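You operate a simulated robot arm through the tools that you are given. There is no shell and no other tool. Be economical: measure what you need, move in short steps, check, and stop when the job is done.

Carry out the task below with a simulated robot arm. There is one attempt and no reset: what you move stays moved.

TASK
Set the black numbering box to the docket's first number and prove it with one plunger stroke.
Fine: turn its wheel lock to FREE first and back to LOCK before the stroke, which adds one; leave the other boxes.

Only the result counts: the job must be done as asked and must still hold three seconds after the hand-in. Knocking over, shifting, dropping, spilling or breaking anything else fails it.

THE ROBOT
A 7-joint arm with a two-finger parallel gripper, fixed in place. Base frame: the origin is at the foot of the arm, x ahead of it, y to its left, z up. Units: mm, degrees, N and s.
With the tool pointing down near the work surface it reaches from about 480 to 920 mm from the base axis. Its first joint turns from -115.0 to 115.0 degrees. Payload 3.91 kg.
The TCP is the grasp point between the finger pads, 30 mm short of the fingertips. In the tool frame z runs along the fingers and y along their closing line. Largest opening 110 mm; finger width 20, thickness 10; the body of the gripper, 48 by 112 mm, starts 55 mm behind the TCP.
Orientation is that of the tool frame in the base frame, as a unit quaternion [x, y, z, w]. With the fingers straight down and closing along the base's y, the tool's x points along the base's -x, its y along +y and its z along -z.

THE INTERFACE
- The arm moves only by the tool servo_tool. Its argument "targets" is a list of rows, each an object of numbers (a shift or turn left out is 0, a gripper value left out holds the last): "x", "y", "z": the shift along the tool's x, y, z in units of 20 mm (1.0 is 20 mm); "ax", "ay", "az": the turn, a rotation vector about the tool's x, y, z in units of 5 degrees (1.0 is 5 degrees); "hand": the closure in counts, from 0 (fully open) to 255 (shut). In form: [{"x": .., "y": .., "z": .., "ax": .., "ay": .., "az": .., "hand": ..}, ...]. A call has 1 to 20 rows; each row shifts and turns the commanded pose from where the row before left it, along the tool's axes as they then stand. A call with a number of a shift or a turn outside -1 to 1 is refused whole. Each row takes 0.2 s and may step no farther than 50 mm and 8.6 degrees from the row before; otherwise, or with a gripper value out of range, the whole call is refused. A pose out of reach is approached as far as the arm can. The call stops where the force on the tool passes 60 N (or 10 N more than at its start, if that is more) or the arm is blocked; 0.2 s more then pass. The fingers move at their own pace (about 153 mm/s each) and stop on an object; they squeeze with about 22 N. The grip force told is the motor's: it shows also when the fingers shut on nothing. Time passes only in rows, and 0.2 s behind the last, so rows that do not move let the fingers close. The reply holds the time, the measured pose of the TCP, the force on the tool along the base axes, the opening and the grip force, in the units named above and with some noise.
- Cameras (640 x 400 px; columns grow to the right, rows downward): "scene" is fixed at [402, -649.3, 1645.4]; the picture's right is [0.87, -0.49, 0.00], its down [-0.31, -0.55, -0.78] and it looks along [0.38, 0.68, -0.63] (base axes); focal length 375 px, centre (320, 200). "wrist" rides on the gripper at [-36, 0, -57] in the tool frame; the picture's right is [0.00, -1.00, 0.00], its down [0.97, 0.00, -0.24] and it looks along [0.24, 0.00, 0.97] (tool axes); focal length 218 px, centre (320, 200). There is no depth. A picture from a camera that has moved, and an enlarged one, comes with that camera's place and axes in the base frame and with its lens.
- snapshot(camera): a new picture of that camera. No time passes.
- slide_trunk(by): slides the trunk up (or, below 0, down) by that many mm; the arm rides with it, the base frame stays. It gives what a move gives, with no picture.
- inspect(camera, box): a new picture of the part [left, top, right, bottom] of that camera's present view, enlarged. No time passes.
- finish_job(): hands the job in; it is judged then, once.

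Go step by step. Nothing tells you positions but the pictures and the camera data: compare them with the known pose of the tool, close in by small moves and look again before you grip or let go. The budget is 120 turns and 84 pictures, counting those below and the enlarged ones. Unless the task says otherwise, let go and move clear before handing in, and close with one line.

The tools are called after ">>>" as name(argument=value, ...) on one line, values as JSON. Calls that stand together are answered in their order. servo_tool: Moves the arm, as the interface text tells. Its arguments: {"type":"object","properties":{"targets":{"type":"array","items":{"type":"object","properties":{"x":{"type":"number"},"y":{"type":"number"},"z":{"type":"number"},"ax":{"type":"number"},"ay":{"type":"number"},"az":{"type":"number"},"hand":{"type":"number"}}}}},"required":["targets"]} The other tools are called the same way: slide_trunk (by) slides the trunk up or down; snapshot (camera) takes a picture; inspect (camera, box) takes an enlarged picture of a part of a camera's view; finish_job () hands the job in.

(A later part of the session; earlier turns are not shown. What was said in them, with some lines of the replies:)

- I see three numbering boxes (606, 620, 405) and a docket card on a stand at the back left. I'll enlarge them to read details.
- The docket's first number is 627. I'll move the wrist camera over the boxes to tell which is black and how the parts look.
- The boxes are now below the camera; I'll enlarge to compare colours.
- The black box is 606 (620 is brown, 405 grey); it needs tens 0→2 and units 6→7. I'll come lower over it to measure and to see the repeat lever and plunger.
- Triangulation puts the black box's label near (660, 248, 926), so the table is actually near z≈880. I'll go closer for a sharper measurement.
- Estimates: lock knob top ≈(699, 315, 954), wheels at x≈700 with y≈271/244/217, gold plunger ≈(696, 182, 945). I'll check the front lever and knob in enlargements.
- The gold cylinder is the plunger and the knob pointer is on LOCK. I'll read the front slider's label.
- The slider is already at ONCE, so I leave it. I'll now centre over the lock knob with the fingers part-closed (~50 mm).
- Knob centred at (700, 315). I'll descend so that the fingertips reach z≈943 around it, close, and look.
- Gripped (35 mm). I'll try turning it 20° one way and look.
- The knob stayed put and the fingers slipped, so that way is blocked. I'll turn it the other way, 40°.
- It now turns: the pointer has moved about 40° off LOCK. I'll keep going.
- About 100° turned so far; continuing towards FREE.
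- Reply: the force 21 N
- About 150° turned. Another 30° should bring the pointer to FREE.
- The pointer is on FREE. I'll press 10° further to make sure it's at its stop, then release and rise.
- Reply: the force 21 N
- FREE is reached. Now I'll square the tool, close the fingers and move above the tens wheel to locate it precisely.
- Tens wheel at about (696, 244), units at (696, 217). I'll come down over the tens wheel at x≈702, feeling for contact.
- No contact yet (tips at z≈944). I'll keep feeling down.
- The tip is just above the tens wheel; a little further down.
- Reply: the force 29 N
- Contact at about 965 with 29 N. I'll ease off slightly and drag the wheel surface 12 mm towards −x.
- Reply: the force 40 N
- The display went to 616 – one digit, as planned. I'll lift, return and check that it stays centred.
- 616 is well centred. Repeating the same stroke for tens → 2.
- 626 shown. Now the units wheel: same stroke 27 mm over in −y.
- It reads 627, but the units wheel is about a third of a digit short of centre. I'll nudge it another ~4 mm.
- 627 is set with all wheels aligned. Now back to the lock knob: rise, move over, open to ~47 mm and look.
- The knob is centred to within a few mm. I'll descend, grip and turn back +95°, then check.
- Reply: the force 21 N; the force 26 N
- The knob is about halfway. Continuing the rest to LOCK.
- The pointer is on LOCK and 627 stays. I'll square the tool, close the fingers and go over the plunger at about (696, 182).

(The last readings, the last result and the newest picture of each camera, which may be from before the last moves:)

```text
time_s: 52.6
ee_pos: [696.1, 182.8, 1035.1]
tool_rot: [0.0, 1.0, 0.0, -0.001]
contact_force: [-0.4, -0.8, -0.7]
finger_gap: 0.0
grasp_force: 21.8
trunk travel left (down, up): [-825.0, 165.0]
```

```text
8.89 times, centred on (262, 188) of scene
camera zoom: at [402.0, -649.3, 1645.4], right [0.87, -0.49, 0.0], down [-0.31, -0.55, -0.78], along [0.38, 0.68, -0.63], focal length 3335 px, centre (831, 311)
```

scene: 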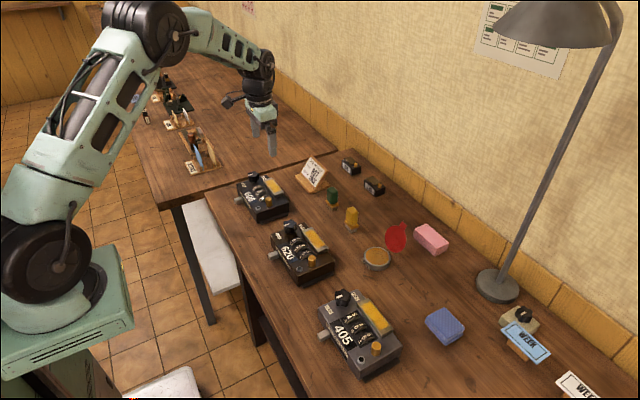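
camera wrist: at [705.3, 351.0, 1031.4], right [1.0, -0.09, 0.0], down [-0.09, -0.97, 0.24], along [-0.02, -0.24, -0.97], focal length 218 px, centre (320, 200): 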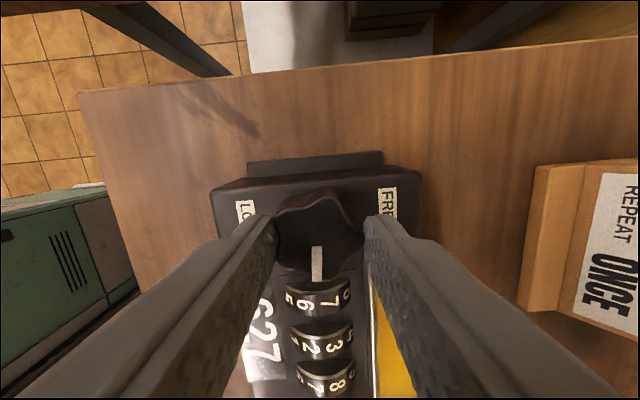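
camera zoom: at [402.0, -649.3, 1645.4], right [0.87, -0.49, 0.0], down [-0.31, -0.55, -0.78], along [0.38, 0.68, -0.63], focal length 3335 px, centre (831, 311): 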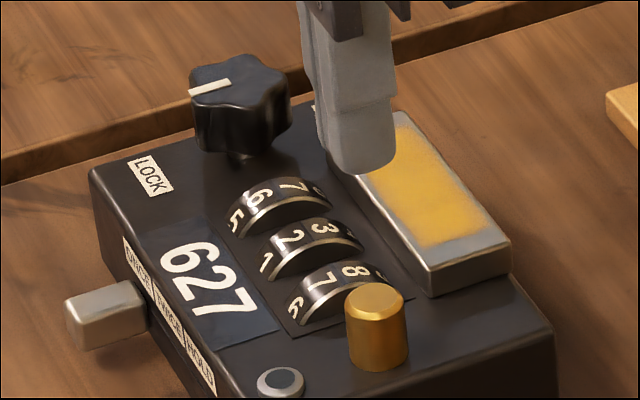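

Lock is confirmed and the tool is centred over the plunger (697, 183, top ≈945). I'll descend close and press in steps without letting up.

>>> servo_tool(targets=[{"z": 1}, {"z": 1}, {"z": 0.8}, {"z": 0.2}, {"z": 0.1}, {"z": 0.1}, {}])

>>> inspect(camera="scene", box=[235, 165, 290, 210])

```text
time_s: 54.2
ee_pos: [696.9, 184.8, 970.7]
tool_rot: [0.0, 1.0, 0.001, 0.001]
contact_force: [1.6, 3.3, 6.7]
finger_gap: 0.0
grasp_force: 21.9
trunk travel left (down, up): [-825.0, 165.0]
```

```text
8.89 times, centred on (262, 188) of scene
camera zoom: at [402.0, -649.3, 1645.4], right [0.87, -0.49, 0.0], down [-0.31, -0.55, -0.78], along [0.38, 0.68, -0.63], focal length 3335 px, centre (831, 311)
```

zoom: 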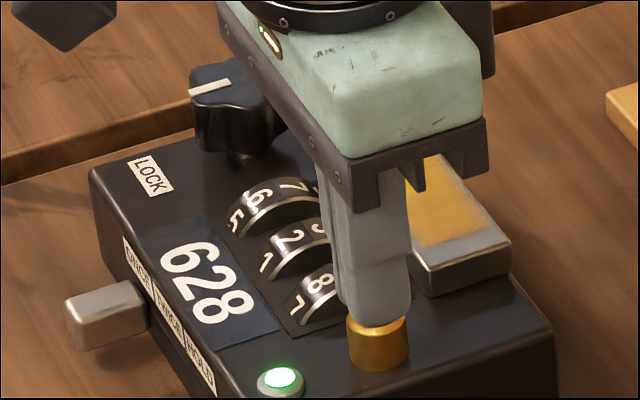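

The stroke registered: 628 and the lamp is green. I'll release straight up and move clear.

>>> servo_tool(targets=[{"z": -1}, {"z": -1}, {"z": -1}, {"z": -1}, {"z": -1}, {"z": -1}, {"z": -1}, {}, {}])

>>> inspect(camera="scene", box=[235, 165, 290, 210])

>>> snapshot(camera="scene")

```text
time_s: 56.2
ee_pos: [698.8, 184.5, 1109.8]
tool_rot: [0.001, 1.0, 0.0, 0.0]
contact_force: [0.3, -0.5, 0.4]
finger_gap: 0.0
grasp_force: 22.5
trunk travel left (down, up): [-825.0, 165.0]
```

```text
8.89 times, centred on (262, 188) of scene
camera zoom: at [402.0, -649.3, 1645.4], right [0.87, -0.49, 0.0], down [-0.31, -0.55, -0.78], along [0.38, 0.68, -0.63], focal length 3335 px, centre (831, 311)
```

zoom: 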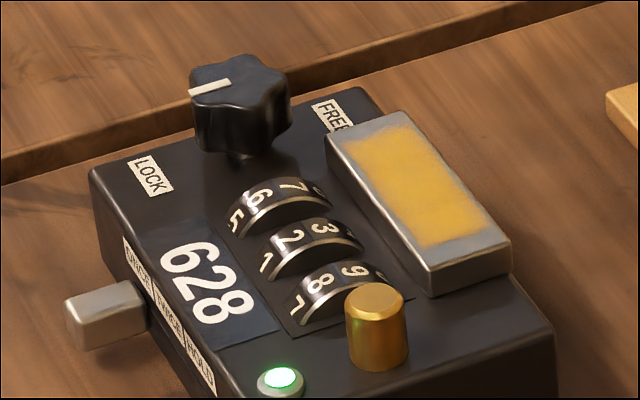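

```text
40 pictures are left
```

scene: 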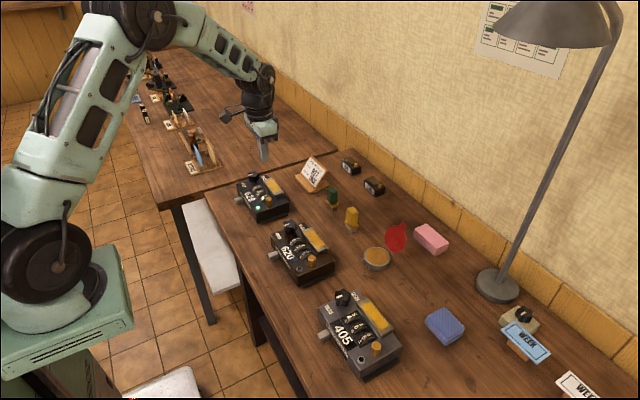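

The black box reads 628 with its lamp green and its lock on LOCK. The other boxes are untouched and the arm is clear, so I'm handing in.

>>> finish_job()

```text
The job is handed in.
```

I set the black box to 627, returned its lock to LOCK and made one plunger stroke; it now reads 628 with its lamp green, and the other boxes weren't touched.
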